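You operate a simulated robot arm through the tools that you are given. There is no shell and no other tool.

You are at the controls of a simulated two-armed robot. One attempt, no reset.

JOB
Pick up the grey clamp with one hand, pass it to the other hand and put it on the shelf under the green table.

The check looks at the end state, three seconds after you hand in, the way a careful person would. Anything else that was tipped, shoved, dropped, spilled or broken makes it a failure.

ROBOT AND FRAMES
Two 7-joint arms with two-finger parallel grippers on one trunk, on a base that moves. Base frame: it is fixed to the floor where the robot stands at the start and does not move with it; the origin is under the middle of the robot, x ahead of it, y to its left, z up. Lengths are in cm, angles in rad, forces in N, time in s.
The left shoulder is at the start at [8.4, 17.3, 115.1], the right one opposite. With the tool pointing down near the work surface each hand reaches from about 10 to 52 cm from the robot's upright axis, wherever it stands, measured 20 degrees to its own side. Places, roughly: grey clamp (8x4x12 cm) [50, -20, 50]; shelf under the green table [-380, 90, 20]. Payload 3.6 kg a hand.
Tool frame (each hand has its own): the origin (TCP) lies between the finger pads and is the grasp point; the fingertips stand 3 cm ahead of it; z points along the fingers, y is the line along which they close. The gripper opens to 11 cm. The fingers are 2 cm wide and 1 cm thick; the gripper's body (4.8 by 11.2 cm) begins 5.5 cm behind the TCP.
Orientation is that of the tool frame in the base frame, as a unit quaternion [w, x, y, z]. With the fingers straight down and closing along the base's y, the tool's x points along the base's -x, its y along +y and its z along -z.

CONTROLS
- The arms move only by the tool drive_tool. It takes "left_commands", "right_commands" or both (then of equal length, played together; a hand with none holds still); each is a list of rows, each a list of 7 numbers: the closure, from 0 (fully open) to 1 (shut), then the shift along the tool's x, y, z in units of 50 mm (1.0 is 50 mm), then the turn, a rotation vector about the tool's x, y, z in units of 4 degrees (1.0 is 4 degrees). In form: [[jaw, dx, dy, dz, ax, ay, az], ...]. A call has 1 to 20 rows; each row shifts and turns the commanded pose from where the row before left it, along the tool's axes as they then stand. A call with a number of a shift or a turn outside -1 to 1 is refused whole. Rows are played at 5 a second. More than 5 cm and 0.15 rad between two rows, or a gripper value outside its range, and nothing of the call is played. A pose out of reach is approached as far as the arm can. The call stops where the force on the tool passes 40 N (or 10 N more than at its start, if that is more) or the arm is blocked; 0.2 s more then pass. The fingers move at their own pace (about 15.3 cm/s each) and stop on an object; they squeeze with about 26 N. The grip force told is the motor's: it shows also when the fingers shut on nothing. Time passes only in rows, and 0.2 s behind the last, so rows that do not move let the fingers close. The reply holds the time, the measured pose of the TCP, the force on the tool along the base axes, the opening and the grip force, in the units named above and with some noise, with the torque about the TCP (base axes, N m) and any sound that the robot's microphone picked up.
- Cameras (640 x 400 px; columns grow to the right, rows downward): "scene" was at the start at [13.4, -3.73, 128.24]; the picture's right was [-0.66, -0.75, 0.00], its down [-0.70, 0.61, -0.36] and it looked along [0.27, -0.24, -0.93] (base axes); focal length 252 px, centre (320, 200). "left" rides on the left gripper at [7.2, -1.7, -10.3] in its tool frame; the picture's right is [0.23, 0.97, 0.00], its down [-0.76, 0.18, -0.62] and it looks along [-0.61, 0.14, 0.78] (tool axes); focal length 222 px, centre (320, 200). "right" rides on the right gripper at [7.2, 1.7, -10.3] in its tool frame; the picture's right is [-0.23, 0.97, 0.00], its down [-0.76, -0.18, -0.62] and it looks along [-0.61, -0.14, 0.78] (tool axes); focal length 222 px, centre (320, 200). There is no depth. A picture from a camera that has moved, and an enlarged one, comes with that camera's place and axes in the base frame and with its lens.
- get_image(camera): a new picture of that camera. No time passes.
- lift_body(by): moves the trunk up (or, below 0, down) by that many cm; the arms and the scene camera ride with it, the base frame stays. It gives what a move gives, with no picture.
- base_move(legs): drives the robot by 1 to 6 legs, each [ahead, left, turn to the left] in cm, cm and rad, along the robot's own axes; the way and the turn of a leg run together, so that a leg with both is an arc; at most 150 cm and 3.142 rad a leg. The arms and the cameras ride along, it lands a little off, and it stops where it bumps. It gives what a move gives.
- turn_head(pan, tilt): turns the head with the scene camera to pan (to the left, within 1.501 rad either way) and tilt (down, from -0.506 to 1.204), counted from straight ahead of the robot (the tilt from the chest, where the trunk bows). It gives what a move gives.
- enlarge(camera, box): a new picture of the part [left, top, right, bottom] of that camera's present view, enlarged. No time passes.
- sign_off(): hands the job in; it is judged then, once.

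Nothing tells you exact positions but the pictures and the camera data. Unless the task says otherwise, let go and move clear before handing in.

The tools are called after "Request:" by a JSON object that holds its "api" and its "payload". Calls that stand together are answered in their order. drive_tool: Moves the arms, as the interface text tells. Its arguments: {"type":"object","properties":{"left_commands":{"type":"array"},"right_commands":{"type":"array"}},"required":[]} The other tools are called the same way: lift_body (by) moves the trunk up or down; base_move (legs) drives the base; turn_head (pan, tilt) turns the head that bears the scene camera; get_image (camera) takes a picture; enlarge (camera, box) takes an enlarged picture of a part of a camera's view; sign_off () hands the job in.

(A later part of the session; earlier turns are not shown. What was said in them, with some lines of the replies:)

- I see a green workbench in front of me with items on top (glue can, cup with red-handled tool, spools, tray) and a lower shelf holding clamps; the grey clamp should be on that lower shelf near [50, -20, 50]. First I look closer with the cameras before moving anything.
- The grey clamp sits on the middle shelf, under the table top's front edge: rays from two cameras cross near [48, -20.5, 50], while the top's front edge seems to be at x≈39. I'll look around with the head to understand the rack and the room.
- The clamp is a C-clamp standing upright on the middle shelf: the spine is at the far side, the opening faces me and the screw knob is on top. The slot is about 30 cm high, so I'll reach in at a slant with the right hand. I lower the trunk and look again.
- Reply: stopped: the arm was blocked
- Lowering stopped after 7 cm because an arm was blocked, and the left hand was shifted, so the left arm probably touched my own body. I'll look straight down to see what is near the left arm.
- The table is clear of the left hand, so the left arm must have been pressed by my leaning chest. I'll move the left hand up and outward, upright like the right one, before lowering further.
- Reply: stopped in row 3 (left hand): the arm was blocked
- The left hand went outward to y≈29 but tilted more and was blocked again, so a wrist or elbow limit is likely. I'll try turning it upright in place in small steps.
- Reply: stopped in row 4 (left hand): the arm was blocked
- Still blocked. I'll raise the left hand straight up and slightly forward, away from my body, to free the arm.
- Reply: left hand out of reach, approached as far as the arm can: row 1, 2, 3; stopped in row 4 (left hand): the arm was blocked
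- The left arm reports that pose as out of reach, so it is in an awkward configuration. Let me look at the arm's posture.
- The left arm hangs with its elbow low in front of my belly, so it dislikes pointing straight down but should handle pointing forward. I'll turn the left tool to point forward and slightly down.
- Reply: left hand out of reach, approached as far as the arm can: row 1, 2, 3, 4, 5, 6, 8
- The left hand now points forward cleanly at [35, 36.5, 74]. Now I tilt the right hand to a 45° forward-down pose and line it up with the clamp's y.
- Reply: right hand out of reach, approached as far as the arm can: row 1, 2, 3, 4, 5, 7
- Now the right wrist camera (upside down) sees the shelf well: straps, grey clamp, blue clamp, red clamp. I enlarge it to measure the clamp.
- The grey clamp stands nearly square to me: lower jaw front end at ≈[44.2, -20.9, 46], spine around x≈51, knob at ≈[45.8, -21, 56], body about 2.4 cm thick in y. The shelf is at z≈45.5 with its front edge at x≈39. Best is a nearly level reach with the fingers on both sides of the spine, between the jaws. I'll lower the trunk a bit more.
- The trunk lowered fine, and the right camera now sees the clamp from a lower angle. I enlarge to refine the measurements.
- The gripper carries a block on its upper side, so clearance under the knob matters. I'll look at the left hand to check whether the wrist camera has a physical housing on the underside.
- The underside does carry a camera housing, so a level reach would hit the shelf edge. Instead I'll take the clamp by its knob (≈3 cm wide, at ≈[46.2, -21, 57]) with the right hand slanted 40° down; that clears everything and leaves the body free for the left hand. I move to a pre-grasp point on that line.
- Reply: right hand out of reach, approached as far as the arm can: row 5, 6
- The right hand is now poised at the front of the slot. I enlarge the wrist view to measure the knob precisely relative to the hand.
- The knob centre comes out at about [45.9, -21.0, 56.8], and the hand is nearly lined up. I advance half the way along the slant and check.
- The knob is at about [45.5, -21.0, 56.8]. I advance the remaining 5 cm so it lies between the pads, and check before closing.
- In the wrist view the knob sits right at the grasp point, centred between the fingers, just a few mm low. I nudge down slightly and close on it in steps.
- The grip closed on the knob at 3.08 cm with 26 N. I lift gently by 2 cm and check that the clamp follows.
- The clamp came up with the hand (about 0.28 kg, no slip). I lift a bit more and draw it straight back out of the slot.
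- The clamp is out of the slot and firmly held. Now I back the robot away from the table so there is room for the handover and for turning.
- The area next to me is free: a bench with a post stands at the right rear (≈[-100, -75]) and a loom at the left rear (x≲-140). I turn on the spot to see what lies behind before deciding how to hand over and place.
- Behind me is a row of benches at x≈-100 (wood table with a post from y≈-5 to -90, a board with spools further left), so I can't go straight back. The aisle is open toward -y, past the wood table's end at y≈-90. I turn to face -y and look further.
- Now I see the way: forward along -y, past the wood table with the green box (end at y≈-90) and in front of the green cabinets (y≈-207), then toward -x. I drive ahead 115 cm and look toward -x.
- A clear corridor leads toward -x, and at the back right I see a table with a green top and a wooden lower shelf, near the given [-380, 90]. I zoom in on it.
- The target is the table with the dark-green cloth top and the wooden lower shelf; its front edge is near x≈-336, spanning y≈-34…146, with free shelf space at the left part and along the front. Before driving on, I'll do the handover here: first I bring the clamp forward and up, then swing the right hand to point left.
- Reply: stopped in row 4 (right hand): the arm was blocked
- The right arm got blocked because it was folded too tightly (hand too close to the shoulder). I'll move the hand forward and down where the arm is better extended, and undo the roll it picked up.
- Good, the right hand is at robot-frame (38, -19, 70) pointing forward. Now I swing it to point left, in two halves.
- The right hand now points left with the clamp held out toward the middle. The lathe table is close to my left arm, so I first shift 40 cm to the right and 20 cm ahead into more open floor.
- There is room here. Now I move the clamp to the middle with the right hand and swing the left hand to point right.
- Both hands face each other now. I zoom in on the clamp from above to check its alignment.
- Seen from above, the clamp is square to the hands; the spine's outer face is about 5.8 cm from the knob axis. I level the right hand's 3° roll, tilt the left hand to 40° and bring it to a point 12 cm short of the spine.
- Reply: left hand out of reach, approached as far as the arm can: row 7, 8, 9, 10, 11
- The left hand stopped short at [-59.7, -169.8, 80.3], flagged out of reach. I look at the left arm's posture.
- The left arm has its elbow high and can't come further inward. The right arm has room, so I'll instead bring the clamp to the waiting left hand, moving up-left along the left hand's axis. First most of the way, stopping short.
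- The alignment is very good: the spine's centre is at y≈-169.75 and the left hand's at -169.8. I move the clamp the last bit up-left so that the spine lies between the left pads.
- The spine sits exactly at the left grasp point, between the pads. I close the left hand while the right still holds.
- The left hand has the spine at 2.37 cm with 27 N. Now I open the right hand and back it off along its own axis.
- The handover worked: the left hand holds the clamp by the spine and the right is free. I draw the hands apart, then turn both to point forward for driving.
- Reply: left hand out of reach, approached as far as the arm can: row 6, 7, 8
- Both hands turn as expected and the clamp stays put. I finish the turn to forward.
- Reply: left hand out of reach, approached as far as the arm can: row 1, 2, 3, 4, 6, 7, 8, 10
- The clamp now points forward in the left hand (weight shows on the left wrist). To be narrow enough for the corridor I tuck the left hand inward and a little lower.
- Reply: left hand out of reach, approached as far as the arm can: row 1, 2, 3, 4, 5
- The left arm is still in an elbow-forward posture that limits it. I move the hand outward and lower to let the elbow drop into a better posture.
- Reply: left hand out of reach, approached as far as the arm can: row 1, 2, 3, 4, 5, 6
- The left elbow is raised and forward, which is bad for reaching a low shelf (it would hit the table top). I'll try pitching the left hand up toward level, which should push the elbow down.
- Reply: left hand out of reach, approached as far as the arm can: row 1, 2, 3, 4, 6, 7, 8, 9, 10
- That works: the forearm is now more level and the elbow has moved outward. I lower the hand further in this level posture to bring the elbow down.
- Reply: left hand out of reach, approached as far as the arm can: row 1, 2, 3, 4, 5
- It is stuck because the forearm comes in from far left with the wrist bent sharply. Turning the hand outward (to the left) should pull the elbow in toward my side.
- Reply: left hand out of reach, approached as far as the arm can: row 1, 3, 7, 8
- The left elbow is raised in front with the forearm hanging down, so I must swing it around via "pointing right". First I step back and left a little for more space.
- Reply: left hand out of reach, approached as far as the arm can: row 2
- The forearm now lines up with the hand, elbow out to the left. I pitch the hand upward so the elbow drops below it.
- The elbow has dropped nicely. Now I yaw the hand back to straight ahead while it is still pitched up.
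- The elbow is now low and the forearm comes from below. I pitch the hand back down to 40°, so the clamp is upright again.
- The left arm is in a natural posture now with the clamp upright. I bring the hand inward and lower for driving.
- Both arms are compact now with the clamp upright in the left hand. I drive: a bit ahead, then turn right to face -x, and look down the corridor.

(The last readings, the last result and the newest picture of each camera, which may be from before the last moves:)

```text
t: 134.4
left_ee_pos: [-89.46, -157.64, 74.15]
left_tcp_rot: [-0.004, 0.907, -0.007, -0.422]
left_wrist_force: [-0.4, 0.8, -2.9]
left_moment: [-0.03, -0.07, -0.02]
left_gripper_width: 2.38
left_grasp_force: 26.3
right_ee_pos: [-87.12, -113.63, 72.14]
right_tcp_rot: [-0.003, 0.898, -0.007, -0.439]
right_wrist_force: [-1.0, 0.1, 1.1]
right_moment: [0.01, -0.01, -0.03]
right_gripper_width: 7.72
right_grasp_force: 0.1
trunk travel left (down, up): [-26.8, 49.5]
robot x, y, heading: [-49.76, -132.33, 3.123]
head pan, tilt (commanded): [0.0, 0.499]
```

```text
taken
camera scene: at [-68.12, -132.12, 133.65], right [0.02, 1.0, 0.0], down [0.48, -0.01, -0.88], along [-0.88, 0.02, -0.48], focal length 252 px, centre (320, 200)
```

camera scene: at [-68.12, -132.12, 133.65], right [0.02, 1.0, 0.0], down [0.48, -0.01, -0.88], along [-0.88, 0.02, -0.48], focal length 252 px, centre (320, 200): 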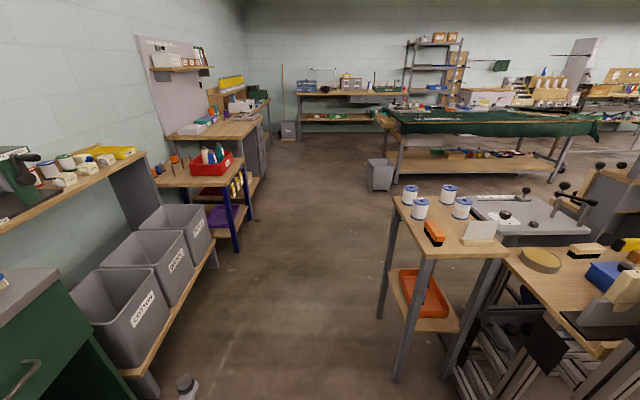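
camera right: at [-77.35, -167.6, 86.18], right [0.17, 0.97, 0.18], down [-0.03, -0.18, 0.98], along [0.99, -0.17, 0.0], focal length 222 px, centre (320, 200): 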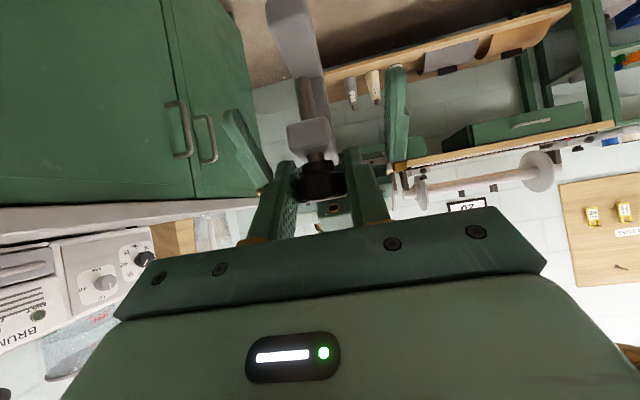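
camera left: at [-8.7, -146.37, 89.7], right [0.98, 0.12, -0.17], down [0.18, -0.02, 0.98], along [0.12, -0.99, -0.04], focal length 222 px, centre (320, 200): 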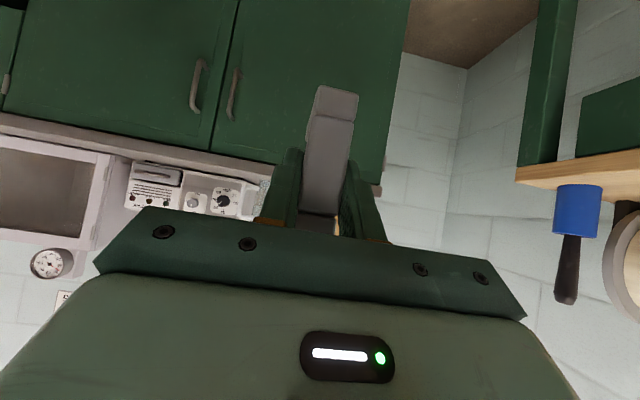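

The corridor is clear: small table edge at y≈-93 on the right, bins at y≈-200 on the left, and the green table straight ahead-right with its wooden shelf (front edge x≈-334). I shift left a little and drive 150 cm along the corridor.

Request:
{"api": "base_move", "payload": {"legs": [[0, 12, 0.02], [145, 0, 0]]}}

Request:
{"api": "turn_head", "payload": {"pan": -0.5, "tilt": 0.45}}

Request:
{"api": "get_image", "payload": {"camera": "scene"}}

```text
t: 142.4
left_ee_pos: [-233.11, -169.41, 74.07]
left_tcp_rot: [-0.002, 0.907, -0.003, -0.421]
left_wrist_force: [-0.4, 0.6, -3.2]
left_moment: [-0.02, -0.07, 0.01]
left_gripper_width: 2.41
left_grasp_force: 26.3
right_ee_pos: [-231.36, -125.45, 72.28]
right_tcp_rot: [-0.001, 0.899, -0.003, -0.439]
right_wrist_force: [-0.2, -1.0, -0.1]
right_moment: [-0.03, -0.03, 0.02]
right_gripper_width: 7.72
right_grasp_force: 0.1
trunk travel left (down, up): [-26.8, 49.5]
robot x, y, heading: [-193.75, -143.86, 3.132]
head pan, tilt (commanded): [0.0, 0.499]
```

```text
t: 143.3
left_ee_pos: [-233.07, -169.37, 74.11]
left_tcp_rot: [-0.002, 0.907, -0.003, -0.422]
left_wrist_force: [0.0, 0.1, -2.7]
left_moment: [-0.02, -0.07, 0.0]
left_gripper_width: 2.39
left_grasp_force: 26.2
right_ee_pos: [-231.34, -125.46, 72.36]
right_tcp_rot: [-0.001, 0.898, -0.003, -0.439]
right_wrist_force: [-0.4, -0.6, -0.6]
right_moment: [0.01, 0.0, 0.0]
right_gripper_width: 7.68
right_grasp_force: 0.1
trunk travel left (down, up): [-26.8, 49.5]
robot x, y, heading: [-193.39, -144.07, 3.133]
head pan, tilt (commanded): [-0.499, 0.45]
```

```text
taken
camera scene: at [-211.08, -139.35, 134.11], right [0.49, 0.87, 0.0], down [0.38, -0.21, -0.9], along [-0.79, 0.44, -0.44], focal length 252 px, centre (320, 200)
```

scene: 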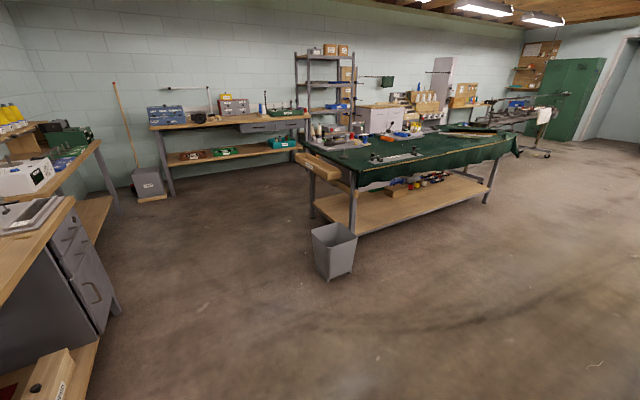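

The floor in front of the green table is wide open; only a grey waste bin stands near its left front corner (≈[-332, -65]). I check my right side before driving diagonally to the table front.

Request:
{"api": "turn_head", "payload": {"pan": -1.3, "tilt": 0.5}}

Request:
{"api": "get_image", "payload": {"camera": "scene"}}

```text
t: 144.4
left_ee_pos: [-233.25, -169.34, 74.13]
left_tcp_rot: [-0.002, 0.907, -0.002, -0.422]
left_wrist_force: [-0.1, -0.3, -3.3]
left_moment: [-0.03, -0.05, 0.0]
left_gripper_width: 2.38
left_grasp_force: 25.8
right_ee_pos: [-231.35, -125.54, 72.23]
right_tcp_rot: [0.0, 0.898, -0.002, -0.44]
right_wrist_force: [0.3, 0.3, -0.5]
right_moment: [0.03, 0.02, 0.01]
right_gripper_width: 7.68
right_grasp_force: 0.0
trunk travel left (down, up): [-26.8, 49.5]
robot x, y, heading: [-193.46, -144.07, 3.131]
head pan, tilt (commanded): [-1.3, 0.499]
```

```text
taken
camera scene: at [-205.4, -135.03, 133.67], right [0.97, 0.26, 0.0], down [0.12, -0.46, -0.88], along [-0.23, 0.85, -0.48], focal length 252 px, centre (320, 200)
```

scene: 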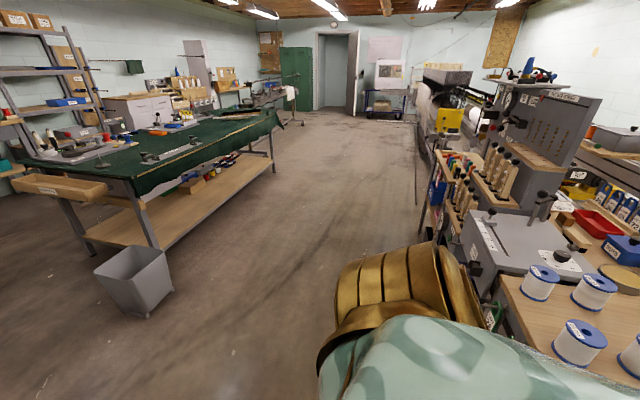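

The aisle in front of the table is wide (table front near x≈-350, rack at x≳-175). I drive ahead, then sidestep right to stand in front of the table's left part.

Request:
{"api": "base_move", "payload": {"legs": [[55, 0, 0], [0, -150, 0]]}}

Request:
{"api": "turn_head", "payload": {"pan": 0.1, "tilt": 0.6}}

Request:
{"api": "get_image", "payload": {"camera": "scene"}}

```text
t: 154.5
left_ee_pos: [-286.38, -21.74, 74.09]
left_tcp_rot: [-0.002, 0.907, -0.003, -0.421]
left_wrist_force: [0.8, -0.4, -2.7]
left_moment: [0.01, -0.08, 0.01]
left_gripper_width: 2.42
left_grasp_force: 25.8
right_ee_pos: [-284.49, 22.12, 72.29]
right_tcp_rot: [-0.001, 0.899, -0.002, -0.439]
right_wrist_force: [-0.1, -0.1, -0.5]
right_moment: [0.0, 0.03, -0.01]
right_gripper_width: 7.69
right_grasp_force: 0.1
trunk travel left (down, up): [-26.8, 49.5]
robot x, y, heading: [-246.8, 3.8, 3.129]
head pan, tilt (commanded): [-1.3, 0.499]
```

```text
t: 156.0
left_ee_pos: [-286.32, -21.69, 74.15]
left_tcp_rot: [-0.001, 0.907, -0.003, -0.422]
left_wrist_force: [0.2, 0.3, -3.9]
left_moment: [0.0, -0.04, 0.02]
left_gripper_width: 2.38
left_grasp_force: 26.4
right_ee_pos: [-284.35, 22.27, 72.34]
right_tcp_rot: [-0.001, 0.898, -0.003, -0.439]
right_wrist_force: [0.1, -0.2, 0.5]
right_moment: [0.02, 0.01, -0.04]
right_gripper_width: 7.7
right_grasp_force: 0.1
trunk travel left (down, up): [-26.8, 49.5]
robot x, y, heading: [-246.81, 3.65, 3.128]
head pan, tilt (commanded): [0.099, 0.6]
```

```text
taken
camera scene: at [-265.05, 3.09, 132.75], right [-0.09, 1.0, 0.0], down [0.56, 0.05, -0.82], along [-0.82, -0.07, -0.57], focal length 252 px, centre (320, 200)
```

scene: 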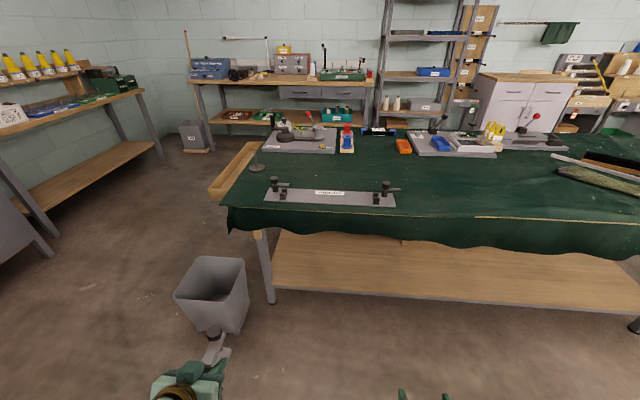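

I'm in front of the table: the wooden shelf is visible below the draped green cloth, its front strip empty. I zoom in for measurements.

Request:
{"api": "enlarge", "payload": {"camera": "scene", "box": [200, 190, 480, 360]}}

Request:
{"api": "get_image", "payload": {"camera": "left"}}

Request:
{"api": "get_image", "payload": {"camera": "right"}}

```text
2.29 times, centred on (340, 275) of scene
camera zoom: at [-265.05, 3.09, 132.75], right [-0.09, 1.0, 0.0], down [0.56, 0.05, -0.82], along [-0.82, -0.07, -0.57], focal length 576 px, centre (274, 29)
```

zoom: 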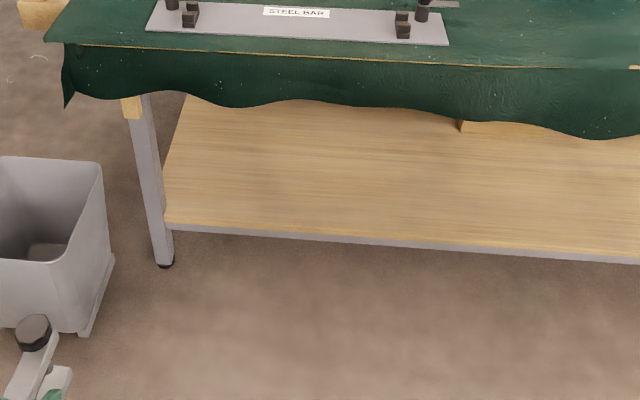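

```text
taken
camera left: at [-273.86, -20.05, 75.19], right [0.14, -0.97, -0.18], down [-0.02, -0.18, 0.98], along [-0.99, -0.13, -0.04], focal length 222 px, centre (320, 200)
```

left: 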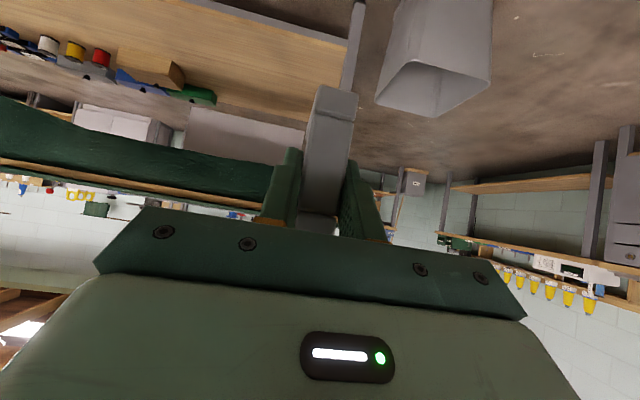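

```text
taken
camera right: at [-271.97, 20.42, 72.95], right [-0.15, -0.97, 0.18], down [0.03, 0.18, 0.98], along [-0.99, 0.15, 0.0], focal length 222 px, centre (320, 200)
```

right: 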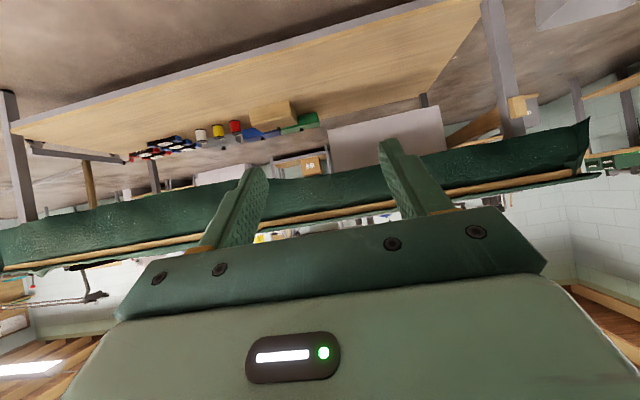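

Measurements: the shelf top is at z≈19.6 with its front edge at x≈-347.5, the cloth hangs down to z≈61, and the shelf is empty for about 40 cm behind the edge around y≈0–20. I lower the trunk here first, away from the table, so the hands go under the cloth level.

Request:
{"api": "lift_body", "payload": {"by": -17}}

Request:
{"api": "turn_head", "payload": {"pan": 0.1, "tilt": 0.8}}

Request:
{"api": "get_image", "payload": {"camera": "scene"}}

```text
t: 157.9
left_ee_pos: [-286.4, -21.67, 57.2]
left_tcp_rot: [-0.001, 0.906, -0.002, -0.423]
left_wrist_force: [0.3, 0.0, -2.8]
left_moment: [0.0, -0.06, -0.01]
left_gripper_width: 2.36
left_grasp_force: 26.2
right_ee_pos: [-284.59, 22.28, 55.39]
right_tcp_rot: [-0.001, 0.898, -0.002, -0.44]
right_wrist_force: [-0.5, -0.7, 0.5]
right_moment: [-0.01, -0.02, 0.0]
right_gripper_width: 7.69
right_grasp_force: 0.0
trunk travel left (down, up): [-9.8, 66.5]
robot x, y, heading: [-246.61, 4.02, 3.129]
head pan, tilt (commanded): [0.099, 0.6]
```

```text
t: 158.7
left_ee_pos: [-286.35, -21.81, 57.16]
left_tcp_rot: [-0.003, 0.907, -0.004, -0.422]
left_wrist_force: [-0.2, -0.8, -2.4]
left_moment: [0.03, -0.07, -0.01]
left_gripper_width: 2.39
left_grasp_force: 25.9
right_ee_pos: [-284.44, 22.31, 55.23]
right_tcp_rot: [-0.001, 0.898, -0.003, -0.44]
right_wrist_force: [-0.1, 0.4, 0.5]
right_moment: [0.02, 0.01, 0.03]
right_gripper_width: 7.7
right_grasp_force: 0.1
trunk travel left (down, up): [-9.8, 66.5]
robot x, y, heading: [-246.77, 3.6, 3.133]
head pan, tilt (commanded): [0.099, 0.799]
```

```text
taken
camera scene: at [-273.68, 3.25, 113.2], right [-0.09, 1.0, 0.0], down [0.71, 0.06, -0.7], along [-0.69, -0.06, -0.72], focal length 252 px, centre (320, 200)
```

scene: 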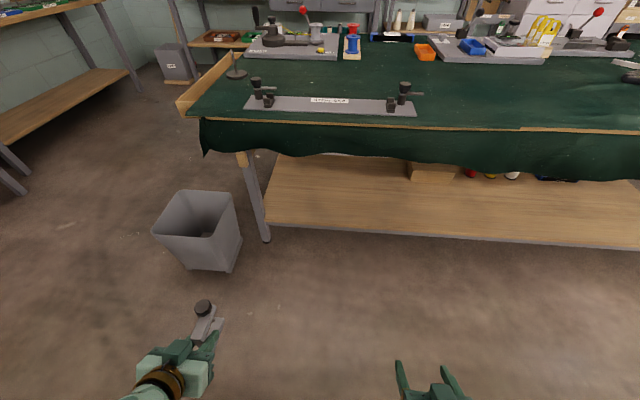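

Lowering works. I sidestep right so the left hand will be at y≈5, and lower the trunk the rest of the way.

Request:
{"api": "base_move", "payload": {"legs": [[0, -27, 0]]}}

Request:
{"api": "lift_body", "payload": {"by": -9}}

Request:
{"api": "get_image", "payload": {"camera": "scene"}}

```text
t: 160.6
left_ee_pos: [-286.14, 5.15, 57.12]
left_tcp_rot: [-0.001, 0.907, -0.002, -0.422]
left_wrist_force: [0.6, -0.4, -3.2]
left_moment: [-0.01, -0.08, 0.0]
left_gripper_width: 2.4
left_grasp_force: 26.1
right_ee_pos: [-284.26, 48.97, 55.18]
right_tcp_rot: [0.0, 0.899, -0.001, -0.438]
right_wrist_force: [0.5, 0.5, 0.4]
right_moment: [-0.02, 0.01, 0.02]
right_gripper_width: 7.72
right_grasp_force: 0.0
trunk travel left (down, up): [-9.8, 66.5]
robot x, y, heading: [-247.09, 30.32, 3.13]
head pan, tilt (commanded): [0.099, 0.799]
```

```text
t: 161.8
left_ee_pos: [-286.05, 5.09, 48.19]
left_tcp_rot: [-0.002, 0.906, -0.003, -0.423]
left_wrist_force: [0.3, 0.8, -3.4]
left_moment: [0.01, -0.08, 0.01]
left_gripper_width: 2.4
left_grasp_force: 26.2
right_ee_pos: [-284.28, 49.4, 46.19]
right_tcp_rot: [-0.005, 0.897, 0.014, -0.442]
right_wrist_force: [-0.2, -0.1, 0.0]
right_moment: [0.01, -0.01, 0.01]
right_gripper_width: 7.7
right_grasp_force: 0.1
trunk travel left (down, up): [-0.8, 75.5]
robot x, y, heading: [-246.31, 30.8, 3.133]
head pan, tilt (commanded): [0.099, 0.799]
```

```text
taken
camera scene: at [-279.1, 30.11, 103.47], right [-0.09, 1.0, 0.0], down [0.71, 0.06, -0.7], along [-0.69, -0.06, -0.72], focal length 252 px, centre (320, 200)
```

scene: 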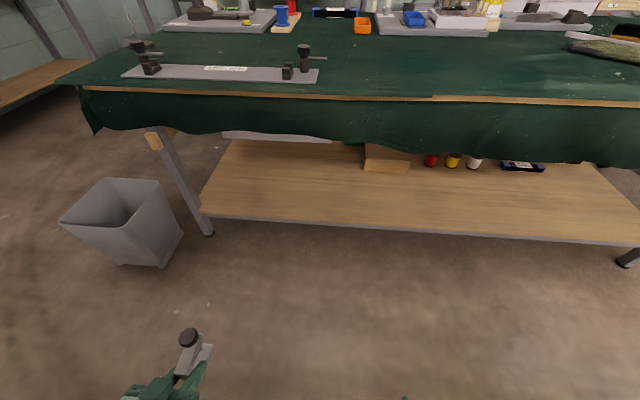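

The trunk is down fully. Before approaching, I test the reach in free space: extend the left hand forward and down to about shelf height.

Request:
{"api": "drive_tool", "payload": {"left_commands": [[1, 0.0154, 0, 0.6, 0, -0.1, 0], [1, 0.0154, 0, 0.6, 0, -0.1, 0], [1, 0.0154, 0, 0.6, 0, -0.1, 0], [1, 0.0154, 0, 0.6, 0, -0.1, 0], [1, 0.0154, 0, 0.6, 0, -0.1, 0], [1, 0.0154, 0, 0.6, 0, 0, 0], [1, 0.0154, 0, 0.6, 0, 0, 0], [1, 0.0154, 0, 0.6, 0, 0, 0], [1, 0, 0, 0.5, 0, 0, 0], [1, 0, 0, 0, 0, 0, 0]]}}

Request:
{"api": "turn_head", "payload": {"pan": 0.2, "tilt": 1.0}}

Request:
{"api": "get_image", "payload": {"camera": "scene"}}

```text
t: 164.0
left_ee_pos: [-306.57, 5.23, 31.08]
left_tcp_rot: [-0.001, 0.899, -0.002, -0.438]
left_wrist_force: [-0.5, 0.8, -3.5]
left_moment: [-0.02, -0.08, -0.04]
left_gripper_width: 2.36
left_grasp_force: 26.5
right_ee_pos: [-284.07, 49.31, 46.14]
right_tcp_rot: [-0.003, 0.899, 0.013, -0.437]
right_wrist_force: [0.5, 0.0, 0.2]
right_moment: [-0.01, -0.01, 0.02]
right_gripper_width: 7.68
right_grasp_force: 0.0
trunk travel left (down, up): [-0.8, 75.5]
robot x, y, heading: [-246.69, 30.75, 3.134]
head pan, tilt (commanded): [0.099, 0.799]
```

```text
t: 164.8
left_ee_pos: [-306.47, 5.2, 31.05]
left_tcp_rot: [-0.002, 0.899, -0.002, -0.438]
left_wrist_force: [-0.4, 0.3, -3.0]
left_moment: [-0.01, -0.07, 0.05]
left_gripper_width: 2.4
left_grasp_force: 26.4
right_ee_pos: [-284.07, 49.39, 46.03]
right_tcp_rot: [-0.003, 0.899, 0.013, -0.438]
right_wrist_force: [0.5, -0.5, 0.4]
right_moment: [-0.05, 0.0, -0.03]
right_gripper_width: 7.69
right_grasp_force: 0.2
trunk travel left (down, up): [-0.8, 75.5]
robot x, y, heading: [-246.21, 30.43, 3.135]
head pan, tilt (commanded): [0.201, 1.0]
```

```text
taken
camera scene: at [-277.97, 29.51, 101.94], right [-0.19, 0.98, 0.0], down [0.83, 0.16, -0.54], along [-0.53, -0.1, -0.84], focal length 252 px, centre (320, 200)
```

scene: 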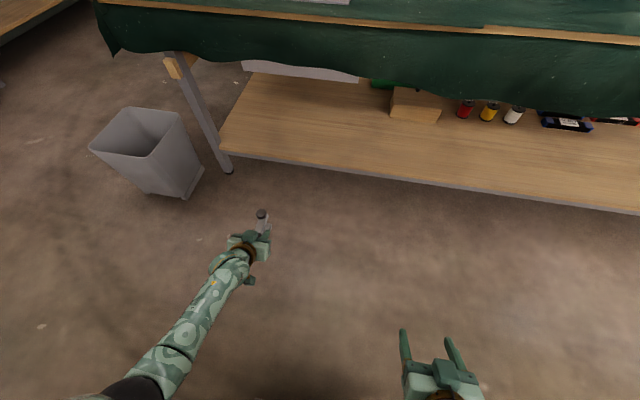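

Reach is fine at 60 cm ahead. I quickly check that the hand can also go 6 cm lower, then raise it again for driving in.

Request:
{"api": "drive_tool", "payload": {"left_commands": [[1, 0.315, 0, 0.246, 0, 0, 0], [1, 0.315, 0, 0.246, 0, 0, 0], [1, 0.315, 0, 0.246, 0, 0, 0], [1, 0, 0, 0, 0, 0, 0]]}}

Request:
{"api": "drive_tool", "payload": {"left_commands": [[1, -0.315, 0, -0.246, 0, 0, 0], [1, -0.315, 0, -0.246, 0, 0, 0], [1, -0.315, 0, -0.246, 0, 0, 0], [1, 0, 0, 0, 0, 0, 0]]}}

```text
t: 165.8
left_ee_pos: [-306.5, 5.32, 25.23]
left_tcp_rot: [-0.002, 0.899, -0.002, -0.438]
left_wrist_force: [0.1, -0.1, -2.8]
left_moment: [0.02, -0.07, 0.01]
left_gripper_width: 2.37
left_grasp_force: 26.1
right_ee_pos: [-284.08, 49.31, 46.02]
right_tcp_rot: [-0.003, 0.898, 0.014, -0.439]
right_wrist_force: [-0.5, -0.6, -0.2]
right_moment: [0.0, 0.02, 0.01]
right_gripper_width: 7.68
right_grasp_force: 0.1
trunk travel left (down, up): [-0.8, 75.5]
robot x, y, heading: [-246.54, 31.0, 3.132]
head pan, tilt (commanded): [0.201, 1.0]
```

```text
t: 166.8
left_ee_pos: [-306.33, 5.14, 30.86]
left_tcp_rot: [-0.002, 0.899, -0.002, -0.437]
left_wrist_force: [-0.8, -0.5, -3.1]
left_moment: [0.02, -0.06, -0.02]
left_gripper_width: 2.38
left_grasp_force: 26.0
right_ee_pos: [-284.0, 49.4, 46.17]
right_tcp_rot: [-0.002, 0.899, 0.014, -0.438]
right_wrist_force: [-0.7, -0.7, 0.3]
right_moment: [-0.01, -0.01, 0.0]
right_gripper_width: 7.7
right_grasp_force: 0.1
trunk travel left (down, up): [-0.8, 75.5]
robot x, y, heading: [-246.64, 30.32, 3.13]
head pan, tilt (commanded): [0.201, 1.0]
```

Reach confirmed. Now I drive ahead 30 cm and check the clearance to the table before the rest.

Request:
{"api": "base_move", "payload": {"legs": [[30, 0, 0]]}}

Request:
{"api": "get_image", "payload": {"camera": "scene"}}

Request:
{"api": "get_image", "payload": {"camera": "left"}}

```text
t: 168.8
left_ee_pos: [-336.52, 5.4, 30.94]
left_tcp_rot: [-0.001, 0.899, -0.002, -0.438]
left_wrist_force: [0.0, 0.3, -2.8]
left_moment: [-0.04, -0.07, 0.02]
left_gripper_width: 2.39
left_grasp_force: 25.5
right_ee_pos: [-314.19, 49.48, 46.17]
right_tcp_rot: [-0.002, 0.898, 0.015, -0.439]
right_wrist_force: [-0.3, -0.5, 0.4]
right_moment: [0.0, 0.01, 0.0]
right_gripper_width: 7.68
right_grasp_force: 0.1
trunk travel left (down, up): [-0.8, 75.5]
robot x, y, heading: [-276.78, 31.07, 3.134]
head pan, tilt (commanded): [0.201, 1.0]
```

```text
taken
camera scene: at [-308.07, 29.72, 101.94], right [-0.19, 0.98, 0.0], down [0.83, 0.16, -0.54], along [-0.53, -0.1, -0.84], focal length 252 px, centre (320, 200)
```

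scene: 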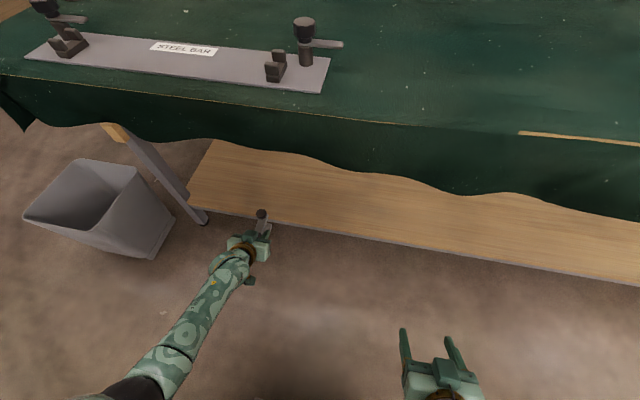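

```text
taken
camera left: at [-323.97, 7.11, 31.63], right [0.14, -0.97, -0.18], down [0.02, -0.18, 0.98], along [-0.99, -0.14, -0.01], focal length 222 px, centre (320, 200)
```

left: 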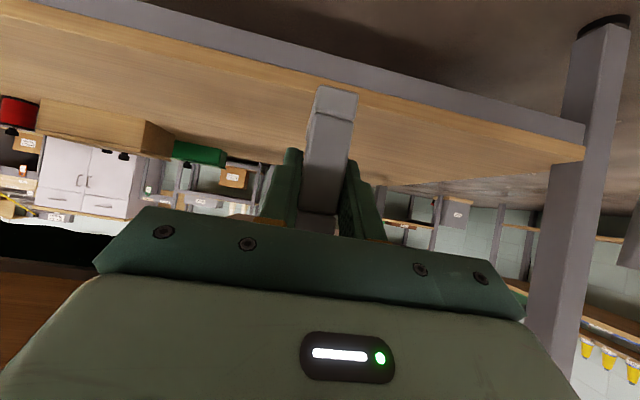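

Request:
{"api": "enlarge", "payload": {"camera": "left", "box": [280, 40, 620, 240]}}

Request:
{"api": "enlarge", "payload": {"camera": "scene", "box": [160, 120, 400, 290]}}

```text
1.88 times, centred on (450, 140) of left
camera zoom: at [-323.97, 7.11, 31.63], right [0.14, -0.97, -0.18], down [0.02, -0.18, 0.98], along [-0.99, -0.14, -0.01], focal length 418 px, centre (75, 313)
```

zoom: 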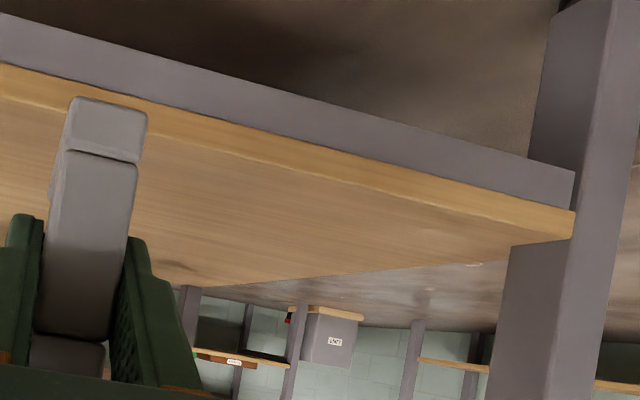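

```text
2.35 times, centred on (280, 205) of scene
camera zoom: at [-308.07, 29.72, 101.94], right [-0.19, 0.98, 0.0], down [0.83, 0.16, -0.54], along [-0.53, -0.1, -0.84], focal length 593 px, centre (414, 188)
```

zoom: 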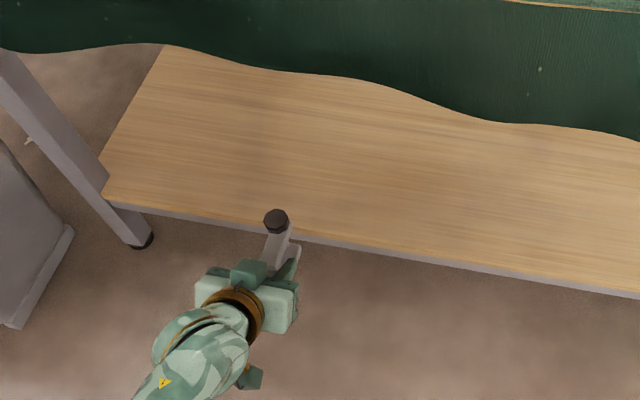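

The clamp's bottom is about 5.4 cm below the grasp point (z≈25.6 now), well above the shelf at z≈20. I drive the last 21 cm so that the clamp is 8–16 cm inside the shelf edge.

Request:
{"api": "base_move", "payload": {"legs": [[21, 0, 0]]}}

Request:
{"api": "get_image", "payload": {"camera": "scene"}}

Request:
{"api": "get_image", "payload": {"camera": "left"}}

```text
t: 170.4
left_ee_pos: [-357.17, 5.49, 30.9]
left_tcp_rot: [0.0, 0.9, 0.0, -0.437]
left_wrist_force: [0.2, 0.2, -3.7]
left_moment: [0.0, -0.05, -0.01]
left_gripper_width: 2.39
left_grasp_force: 26.6
right_ee_pos: [-335.0, 49.6, 46.11]
right_tcp_rot: [-0.003, 0.898, 0.017, -0.439]
right_wrist_force: [-0.4, -0.9, -0.1]
right_moment: [0.02, 0.02, 0.0]
right_gripper_width: 7.7
right_grasp_force: 0.1
trunk travel left (down, up): [-0.8, 75.5]
robot x, y, heading: [-297.36, 31.28, 3.135]
head pan, tilt (commanded): [0.201, 1.0]
```

```text
taken
camera scene: at [-328.76, 29.8, 101.93], right [-0.19, 0.98, 0.0], down [0.83, 0.16, -0.54], along [-0.53, -0.1, -0.84], focal length 252 px, centre (320, 200)
```

scene: 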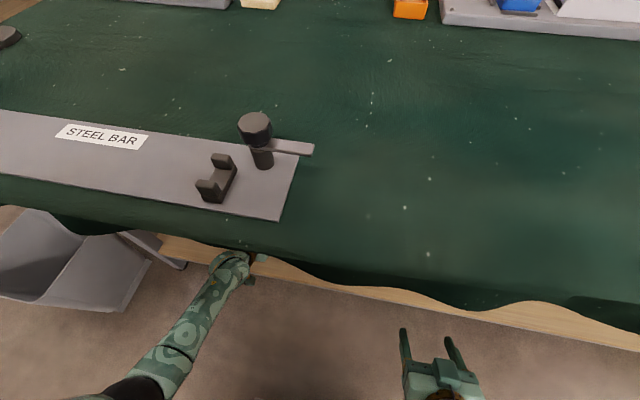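

```text
taken
camera left: at [-344.6, 7.15, 31.62], right [0.14, -0.97, -0.18], down [0.02, -0.18, 0.98], along [-0.99, -0.14, -0.01], focal length 222 px, centre (320, 200)
```

left: 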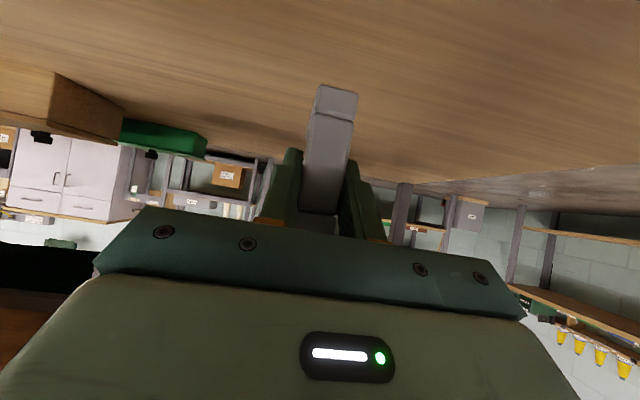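

The clamp is now above the empty shelf, 10 cm inside the edge. I lower it most of the way.

Request:
{"api": "drive_tool", "payload": {"left_commands": [[1, 0.158, 0, 0.123, 0, 0, 0], [1, 0.158, 0, 0.123, 0, 0, 0], [1, 0.158, 0, 0.123, 0, 0, 0], [1, 0.158, 0, 0.123, 0, 0, 0], [1, 0, 0, 0, 0, 0, 0]]}}

Request:
{"api": "get_image", "payload": {"camera": "left"}}

```text
t: 171.6
left_ee_pos: [-357.17, 5.42, 26.98]
left_tcp_rot: [-0.001, 0.899, 0.0, -0.438]
left_wrist_force: [-0.3, -0.5, -4.4]
left_moment: [-0.03, -0.06, 0.0]
left_gripper_width: 2.38
left_grasp_force: 26.2
right_ee_pos: [-334.83, 49.63, 46.02]
right_tcp_rot: [-0.003, 0.898, 0.017, -0.439]
right_wrist_force: [0.9, -0.2, 0.1]
right_moment: [0.0, 0.01, 0.01]
right_gripper_width: 7.71
right_grasp_force: 0.0
trunk travel left (down, up): [-0.8, 75.5]
robot x, y, heading: [-297.18, 30.86, 3.138]
head pan, tilt (commanded): [0.201, 1.0]
```

```text
taken
camera left: at [-344.64, 7.21, 27.54], right [0.14, -0.97, -0.18], down [0.02, -0.18, 0.98], along [-0.99, -0.14, -0.01], focal length 222 px, centre (320, 200)
```

left: 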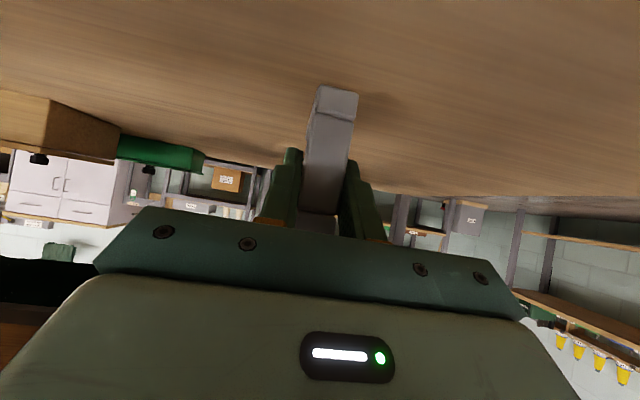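

A contact shadow is appearing under the clamp. I continue in small steps, watching the wrist force.

Request:
{"api": "drive_tool", "payload": {"left_commands": [[1, 0.0473, 0, 0.037, 0, 0, 0], [1, 0.0473, 0, 0.037, 0, 0, 0], [1, 0, 0, 0, 0, 0, 0]]}}

Request:
{"api": "drive_tool", "payload": {"left_commands": [[1, 0.0473, 0, 0.037, 0, 0, 0], [1, 0, 0, 0, 0, 0, 0]]}}

Request:
{"api": "drive_tool", "payload": {"left_commands": [[1, 0.0473, 0, 0.037, 0, 0, 0], [1, 0, 0, 0, 0, 0, 0]]}}

```text
t: 172.4
left_ee_pos: [-357.24, 5.42, 26.19]
left_tcp_rot: [-0.001, 0.899, -0.001, -0.438]
left_wrist_force: [0.0, 1.2, -2.8]
left_moment: [-0.01, -0.11, -0.01]
left_gripper_width: 2.38
left_grasp_force: 25.7
right_ee_pos: [-334.87, 49.6, 46.03]
right_tcp_rot: [-0.003, 0.899, 0.017, -0.438]
right_wrist_force: [-0.2, 0.2, 0.7]
right_moment: [0.04, 0.03, -0.02]
right_gripper_width: 7.71
right_grasp_force: 0.1
trunk travel left (down, up): [-0.8, 75.5]
robot x, y, heading: [-297.46, 31.1, 3.136]
head pan, tilt (commanded): [0.201, 1.0]
```

```text
t: 173.0
left_ee_pos: [-357.03, 5.6, 25.96]
left_tcp_rot: [-0.001, 0.899, 0.0, -0.437]
left_wrist_force: [-0.3, -0.8, -3.0]
left_moment: [-0.02, -0.09, 0.04]
left_gripper_width: 2.41
left_grasp_force: 25.8
right_ee_pos: [-334.91, 49.72, 46.12]
right_tcp_rot: [-0.002, 0.899, 0.018, -0.438]
right_wrist_force: [-0.4, 0.3, 0.0]
right_moment: [0.01, 0.01, 0.0]
right_gripper_width: 7.74
right_grasp_force: 0.1
trunk travel left (down, up): [-0.8, 75.5]
robot x, y, heading: [-297.66, 31.15, 3.141]
head pan, tilt (commanded): [0.201, 1.0]
```

```text
t: 173.6
left_ee_pos: [-357.03, 5.48, 25.64]
left_tcp_rot: [-0.001, 0.899, -0.001, -0.437]
left_wrist_force: [-0.2, -0.2, -2.7]
left_moment: [-0.01, -0.07, -0.01]
left_gripper_width: 2.4
left_grasp_force: 26.6
right_ee_pos: [-334.95, 49.81, 46.14]
right_tcp_rot: [-0.002, 0.899, 0.017, -0.438]
right_wrist_force: [0.2, 0.5, -0.2]
right_moment: [-0.02, 0.02, 0.01]
right_gripper_width: 7.7
right_grasp_force: 0.0
trunk travel left (down, up): [-0.8, 75.5]
robot x, y, heading: [-297.22, 30.84, 3.14]
head pan, tilt (commanded): [0.201, 1.0]
```

Request:
{"api": "drive_tool", "payload": {"left_commands": [[1, 0.0394, 0, 0.0308, 0, 0, 0], [1, 0, 0, 0, 0, 0, 0]]}}

Request:
{"api": "drive_tool", "payload": {"left_commands": [[1, 0.0394, 0, 0.0308, 0, 0, 0], [1, 0, 0, 0, 0, 0, 0]]}}

Request:
{"api": "get_image", "payload": {"camera": "left"}}

Request:
{"api": "enlarge", "payload": {"camera": "left", "box": [250, 50, 410, 250]}}

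```text
t: 174.2
left_ee_pos: [-357.14, 5.48, 25.58]
left_tcp_rot: [-0.001, 0.898, -0.001, -0.439]
left_wrist_force: [5.4, -2.4, 14.0]
left_moment: [-0.1, -0.48, -0.01]
left_gripper_width: 2.38
left_grasp_force: 26.4
right_ee_pos: [-334.94, 49.71, 46.12]
right_tcp_rot: [-0.002, 0.898, 0.017, -0.439]
right_wrist_force: [0.4, -0.3, -0.6]
right_moment: [-0.01, -0.02, 0.02]
right_gripper_width: 7.68
right_grasp_force: 0.1
trunk travel left (down, up): [-0.8, 75.5]
robot x, y, heading: [-297.57, 31.26, 3.132]
head pan, tilt (commanded): [0.201, 1.0]
```

```text
t: 174.8
left_ee_pos: [-357.3, 5.44, 25.51]
left_tcp_rot: [0.0, 0.898, 0.0, -0.44]
left_wrist_force: [0.9, -4.9, 21.7]
left_moment: [-0.09, 0.11, -0.24]
left_gripper_width: 2.4
left_grasp_force: 26.0
right_ee_pos: [-334.86, 49.75, 46.1]
right_tcp_rot: [-0.003, 0.898, 0.016, -0.439]
right_wrist_force: [-0.2, -0.2, 0.0]
right_moment: [-0.01, -0.02, 0.02]
right_gripper_width: 7.71
right_grasp_force: 0.0
trunk travel left (down, up): [-0.8, 75.5]
robot x, y, heading: [-297.16, 31.01, 3.137]
head pan, tilt (commanded): [0.201, 1.0]
```

```text
taken
camera left: at [-344.75, 7.16, 26.09], right [0.14, -0.97, -0.18], down [0.03, -0.18, 0.98], along [-0.99, -0.14, 0.0], focal length 222 px, centre (320, 200)
```

left: 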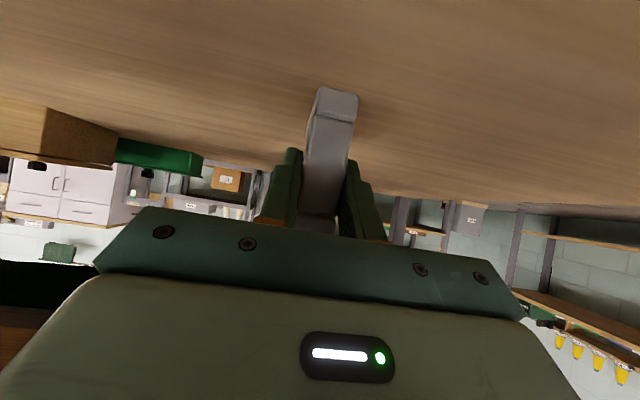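

```text
2.00 times, centred on (330, 150) of left
camera zoom: at [-344.75, 7.16, 26.09], right [0.14, -0.97, -0.18], down [0.03, -0.18, 0.98], along [-0.99, -0.14, 0.0], focal length 444 px, centre (300, 300)
```

zoom: 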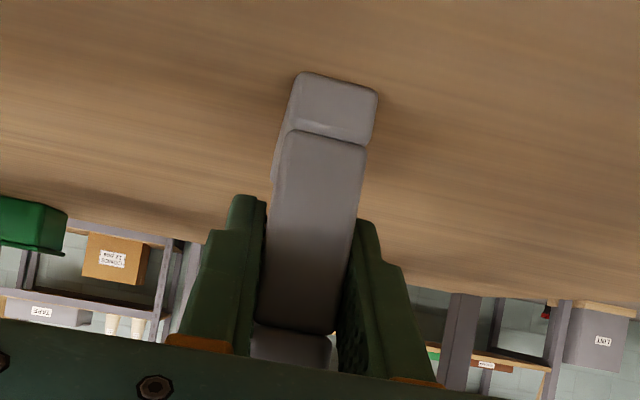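

Contact: the force went from -3 N to about +20 N, so the clamp stands on the shelf. I relieve the pressure slightly before releasing.

Request:
{"api": "drive_tool", "payload": {"left_commands": [[1, -0.0394, 0, -0.0308, 0, 0, 0], [1, 0, 0, 0, 0, 0, 0]]}}

```text
t: 175.4
left_ee_pos: [-357.07, 5.38, 25.59]
left_tcp_rot: [-0.002, 0.899, -0.002, -0.437]
left_wrist_force: [-4.2, -0.8, 6.0]
left_moment: [-0.08, 0.6, 0.02]
left_gripper_width: 2.37
left_grasp_force: 25.8
right_ee_pos: [-335.02, 49.66, 46.13]
right_tcp_rot: [-0.003, 0.899, 0.017, -0.438]
right_wrist_force: [0.1, 0.5, -0.2]
right_moment: [-0.01, 0.01, -0.01]
right_gripper_width: 7.66
right_grasp_force: 0.0
trunk travel left (down, up): [-0.8, 75.5]
robot x, y, heading: [-297.4, 31.18, 3.136]
head pan, tilt (commanded): [0.201, 1.0]
```

Request:
{"api": "drive_tool", "payload": {"left_commands": [[1, -0.0158, 0, -0.0123, 0, 0, 0], [1, 0, 0, 0, 0, 0, 0]]}}

Request:
{"api": "drive_tool", "payload": {"left_commands": [[0.78, 0, 0, 0, 0, 0, 0], [0.76, 0, 0, 0, 0, 0, 0], [0.74, 0, 0, 0, 0, 0, 0], [0.7, 0, 0, 0, 0, 0, 0], [0.6, 0, 0, 0, 0, 0, 0], [0.5, 0, 0, 0, 0, 0, 0], [0.4, 0, 0, 0, 0, 0, 0], [0.3, 0, 0, 0, 0, 0, 0]]}}

Request:
{"api": "get_image", "payload": {"camera": "left"}}

```text
t: 176.0
left_ee_pos: [-357.05, 5.44, 25.52]
left_tcp_rot: [-0.002, 0.9, -0.002, -0.436]
left_wrist_force: [0.6, 2.0, 0.4]
left_moment: [0.08, 0.14, -0.13]
left_gripper_width: 2.39
left_grasp_force: 26.2
right_ee_pos: [-335.0, 49.72, 46.09]
right_tcp_rot: [-0.003, 0.899, 0.017, -0.438]
right_wrist_force: [-0.3, 0.7, -0.4]
right_moment: [0.02, -0.01, 0.01]
right_gripper_width: 7.69
right_grasp_force: 0.0
trunk travel left (down, up): [-0.8, 75.5]
robot x, y, heading: [-297.24, 31.14, 3.135]
head pan, tilt (commanded): [0.201, 1.0]
```

```text
t: 177.8
left_ee_pos: [-357.13, 5.45, 25.58]
left_tcp_rot: [-0.002, 0.899, -0.001, -0.437]
left_wrist_force: [-0.1, -0.6, 0.5]
left_moment: [0.0, -0.03, 0.02]
left_gripper_width: 7.72
left_grasp_force: 0.1
right_ee_pos: [-335.01, 49.61, 46.1]
right_tcp_rot: [-0.002, 0.899, 0.017, -0.438]
right_wrist_force: [-0.8, -0.1, 0.0]
right_moment: [-0.01, 0.03, -0.02]
right_gripper_width: 7.69
right_grasp_force: 0.0
trunk travel left (down, up): [-0.8, 75.5]
robot x, y, heading: [-297.37, 31.26, 3.141]
head pan, tilt (commanded): [0.201, 1.0]
```

```text
taken
camera left: at [-344.58, 7.17, 26.27], right [0.14, -0.97, -0.18], down [0.02, -0.18, 0.98], along [-0.99, -0.14, -0.01], focal length 222 px, centre (320, 200)
```

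left: 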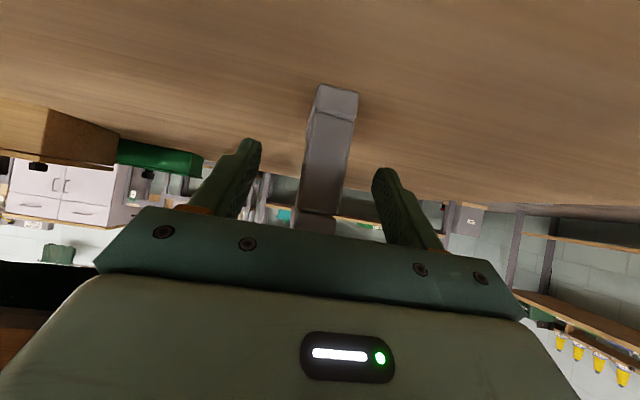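

The clamp stands upright on the shelf and the fingers are clear. I retract the left hand along its axis, gently.

Request:
{"api": "drive_tool", "payload": {"left_commands": [[0.2, 0, 0, 0, 0, 0, 0], [0.2, 0, 0, -0.3, 0, 0, 0], [0.2, 0, 0, -0.5, 0, 0, 0], [0.2, 0, 0, -0.6, 0, 0, 0], [0.2, 0, 0, -0.6, 0, 0, 0], [0.2, 0, 0, -0.6, 0, 0, 0], [0.2, 0, 0, 0, 0, 0, 0]]}}

Request:
{"api": "get_image", "payload": {"camera": "left"}}

```text
t: 179.4
left_ee_pos: [-346.97, 5.38, 33.71]
left_tcp_rot: [-0.002, 0.9, -0.001, -0.437]
left_wrist_force: [0.0, 0.1, -0.5]
left_moment: [0.03, -0.01, 0.0]
left_gripper_width: 8.78
left_grasp_force: 0.0
right_ee_pos: [-334.94, 49.68, 46.16]
right_tcp_rot: [-0.002, 0.899, 0.017, -0.438]
right_wrist_force: [0.7, 0.6, 0.3]
right_moment: [0.0, -0.01, 0.01]
right_gripper_width: 7.7
right_grasp_force: 0.1
trunk travel left (down, up): [-0.8, 75.5]
robot x, y, heading: [-297.44, 31.04, 3.135]
head pan, tilt (commanded): [0.201, 1.0]
```

```text
taken
camera left: at [-334.41, 7.12, 34.32], right [0.14, -0.97, -0.18], down [0.02, -0.18, 0.98], along [-0.99, -0.14, -0.01], focal length 222 px, centre (320, 200)
```

left: 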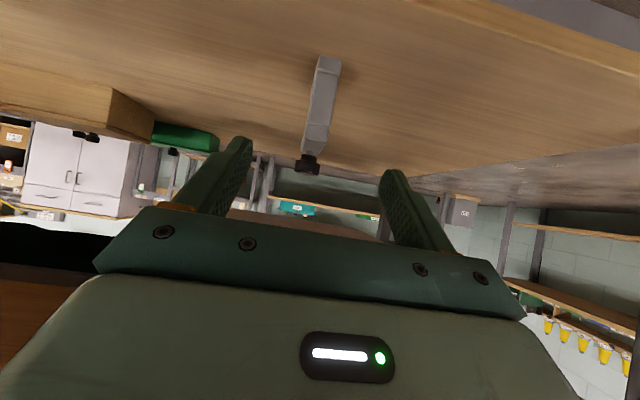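

The clamp stays standing as the hand withdraws. Now I back the robot away from the table and look at the result.

Request:
{"api": "base_move", "payload": {"legs": [[-45, 0, 0]]}}

Request:
{"api": "turn_head", "payload": {"pan": 0.2, "tilt": 0.7}}

Request:
{"api": "get_image", "payload": {"camera": "scene"}}

Request:
{"api": "enlarge", "payload": {"camera": "left", "box": [200, 40, 440, 220]}}

```text
t: 182.2
left_ee_pos: [-301.83, 5.14, 33.67]
left_tcp_rot: [0.0, 0.899, -0.001, -0.437]
left_wrist_force: [0.4, -0.4, 0.5]
left_moment: [0.02, -0.04, 0.04]
left_gripper_width: 8.8
left_grasp_force: 0.1
right_ee_pos: [-289.8, 49.35, 46.1]
right_tcp_rot: [-0.002, 0.898, 0.018, -0.439]
right_wrist_force: [-0.4, -0.5, 0.0]
right_moment: [0.02, 0.0, 0.04]
right_gripper_width: 7.71
right_grasp_force: 0.0
trunk travel left (down, up): [-0.8, 75.5]
robot x, y, heading: [-252.18, 30.82, 3.136]
head pan, tilt (commanded): [0.201, 1.0]
```

```text
t: 182.9
left_ee_pos: [-301.8, 5.07, 33.62]
left_tcp_rot: [0.0, 0.899, 0.0, -0.438]
left_wrist_force: [0.1, 0.8, 0.3]
left_moment: [0.01, 0.02, -0.03]
left_gripper_width: 8.78
left_grasp_force: 0.0
right_ee_pos: [-289.71, 49.4, 46.14]
right_tcp_rot: [-0.002, 0.898, 0.019, -0.439]
right_wrist_force: [-0.6, 0.3, 0.3]
right_moment: [-0.01, 0.02, 0.03]
right_gripper_width: 7.71
right_grasp_force: 0.0
trunk travel left (down, up): [-0.8, 75.5]
robot x, y, heading: [-252.58, 30.88, 3.142]
head pan, tilt (commanded): [0.201, 0.7]
```

```text
taken
camera scene: at [-285.09, 29.24, 104.28], right [-0.2, 0.98, 0.0], down [0.63, 0.13, -0.76], along [-0.75, -0.15, -0.65], focal length 252 px, centre (320, 200)
```

scene: 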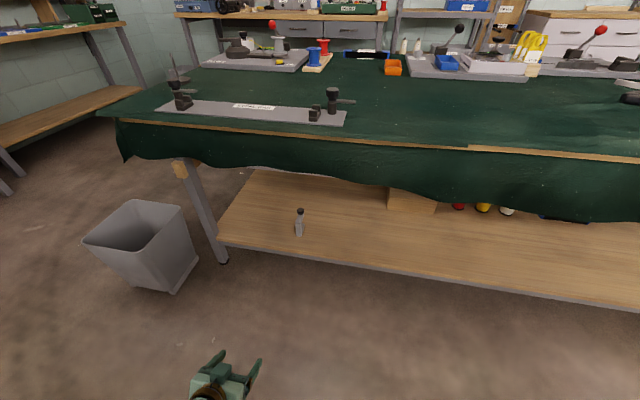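

```text
2.22 times, centred on (320, 130) of left
camera zoom: at [-289.27, 6.86, 34.29], right [0.14, -0.97, -0.18], down [0.02, -0.18, 0.98], along [-0.99, -0.14, -0.01], focal length 494 px, centre (320, 356)
```

zoom: 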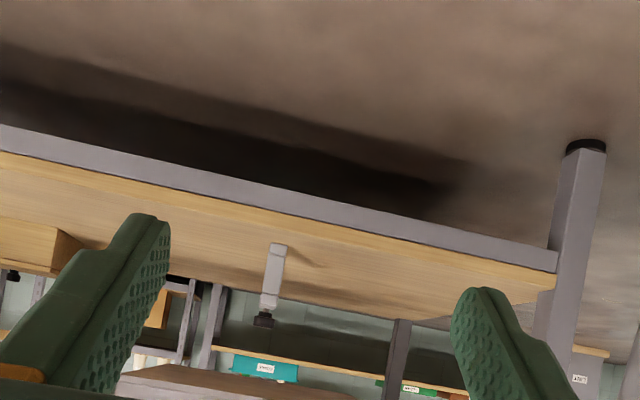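

Request:
{"api": "enlarge", "payload": {"camera": "scene", "box": [230, 170, 390, 280]}}

```text
3.64 times, centred on (310, 225) of scene
camera zoom: at [-285.09, 29.24, 104.28], right [-0.2, 0.98, 0.0], down [0.63, 0.13, -0.76], along [-0.75, -0.15, -0.65], focal length 916 px, centre (356, 109)
```

zoom: 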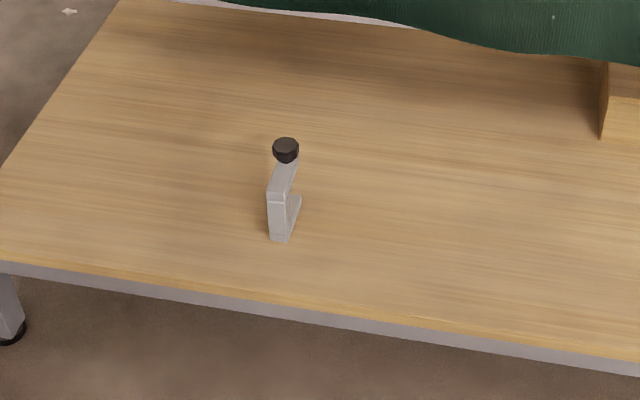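

The grey clamp stands upright on the shelf under the green table, well inside the edge. Both hands are empty and clear of the table. In the views I have, nothing else has moved, so I hand in the job.

Request:
{"api": "sign_off", "payload": {}}

```text
The job is handed in.
```

The grey clamp is standing upright on the shelf under the green table, about 10 cm in from the front edge.

- **Pick-up:** the right hand took it by the knob from the middle shelf of the first table.
- **Handover:** I passed it to the left hand in the open floor by the green cabinets.
- **Placement:** the left hand set it down on the shelf, let go and backed clear. The clamp stayed standing as the hand withdrew.

I saw nothing tipped, shoved or dropped along the way. After the pick-up I did not look back at the first table. At the end I checked the placed clamp and the area around it from the scene and left wrist cameras. The job is handed in; no result was returned.
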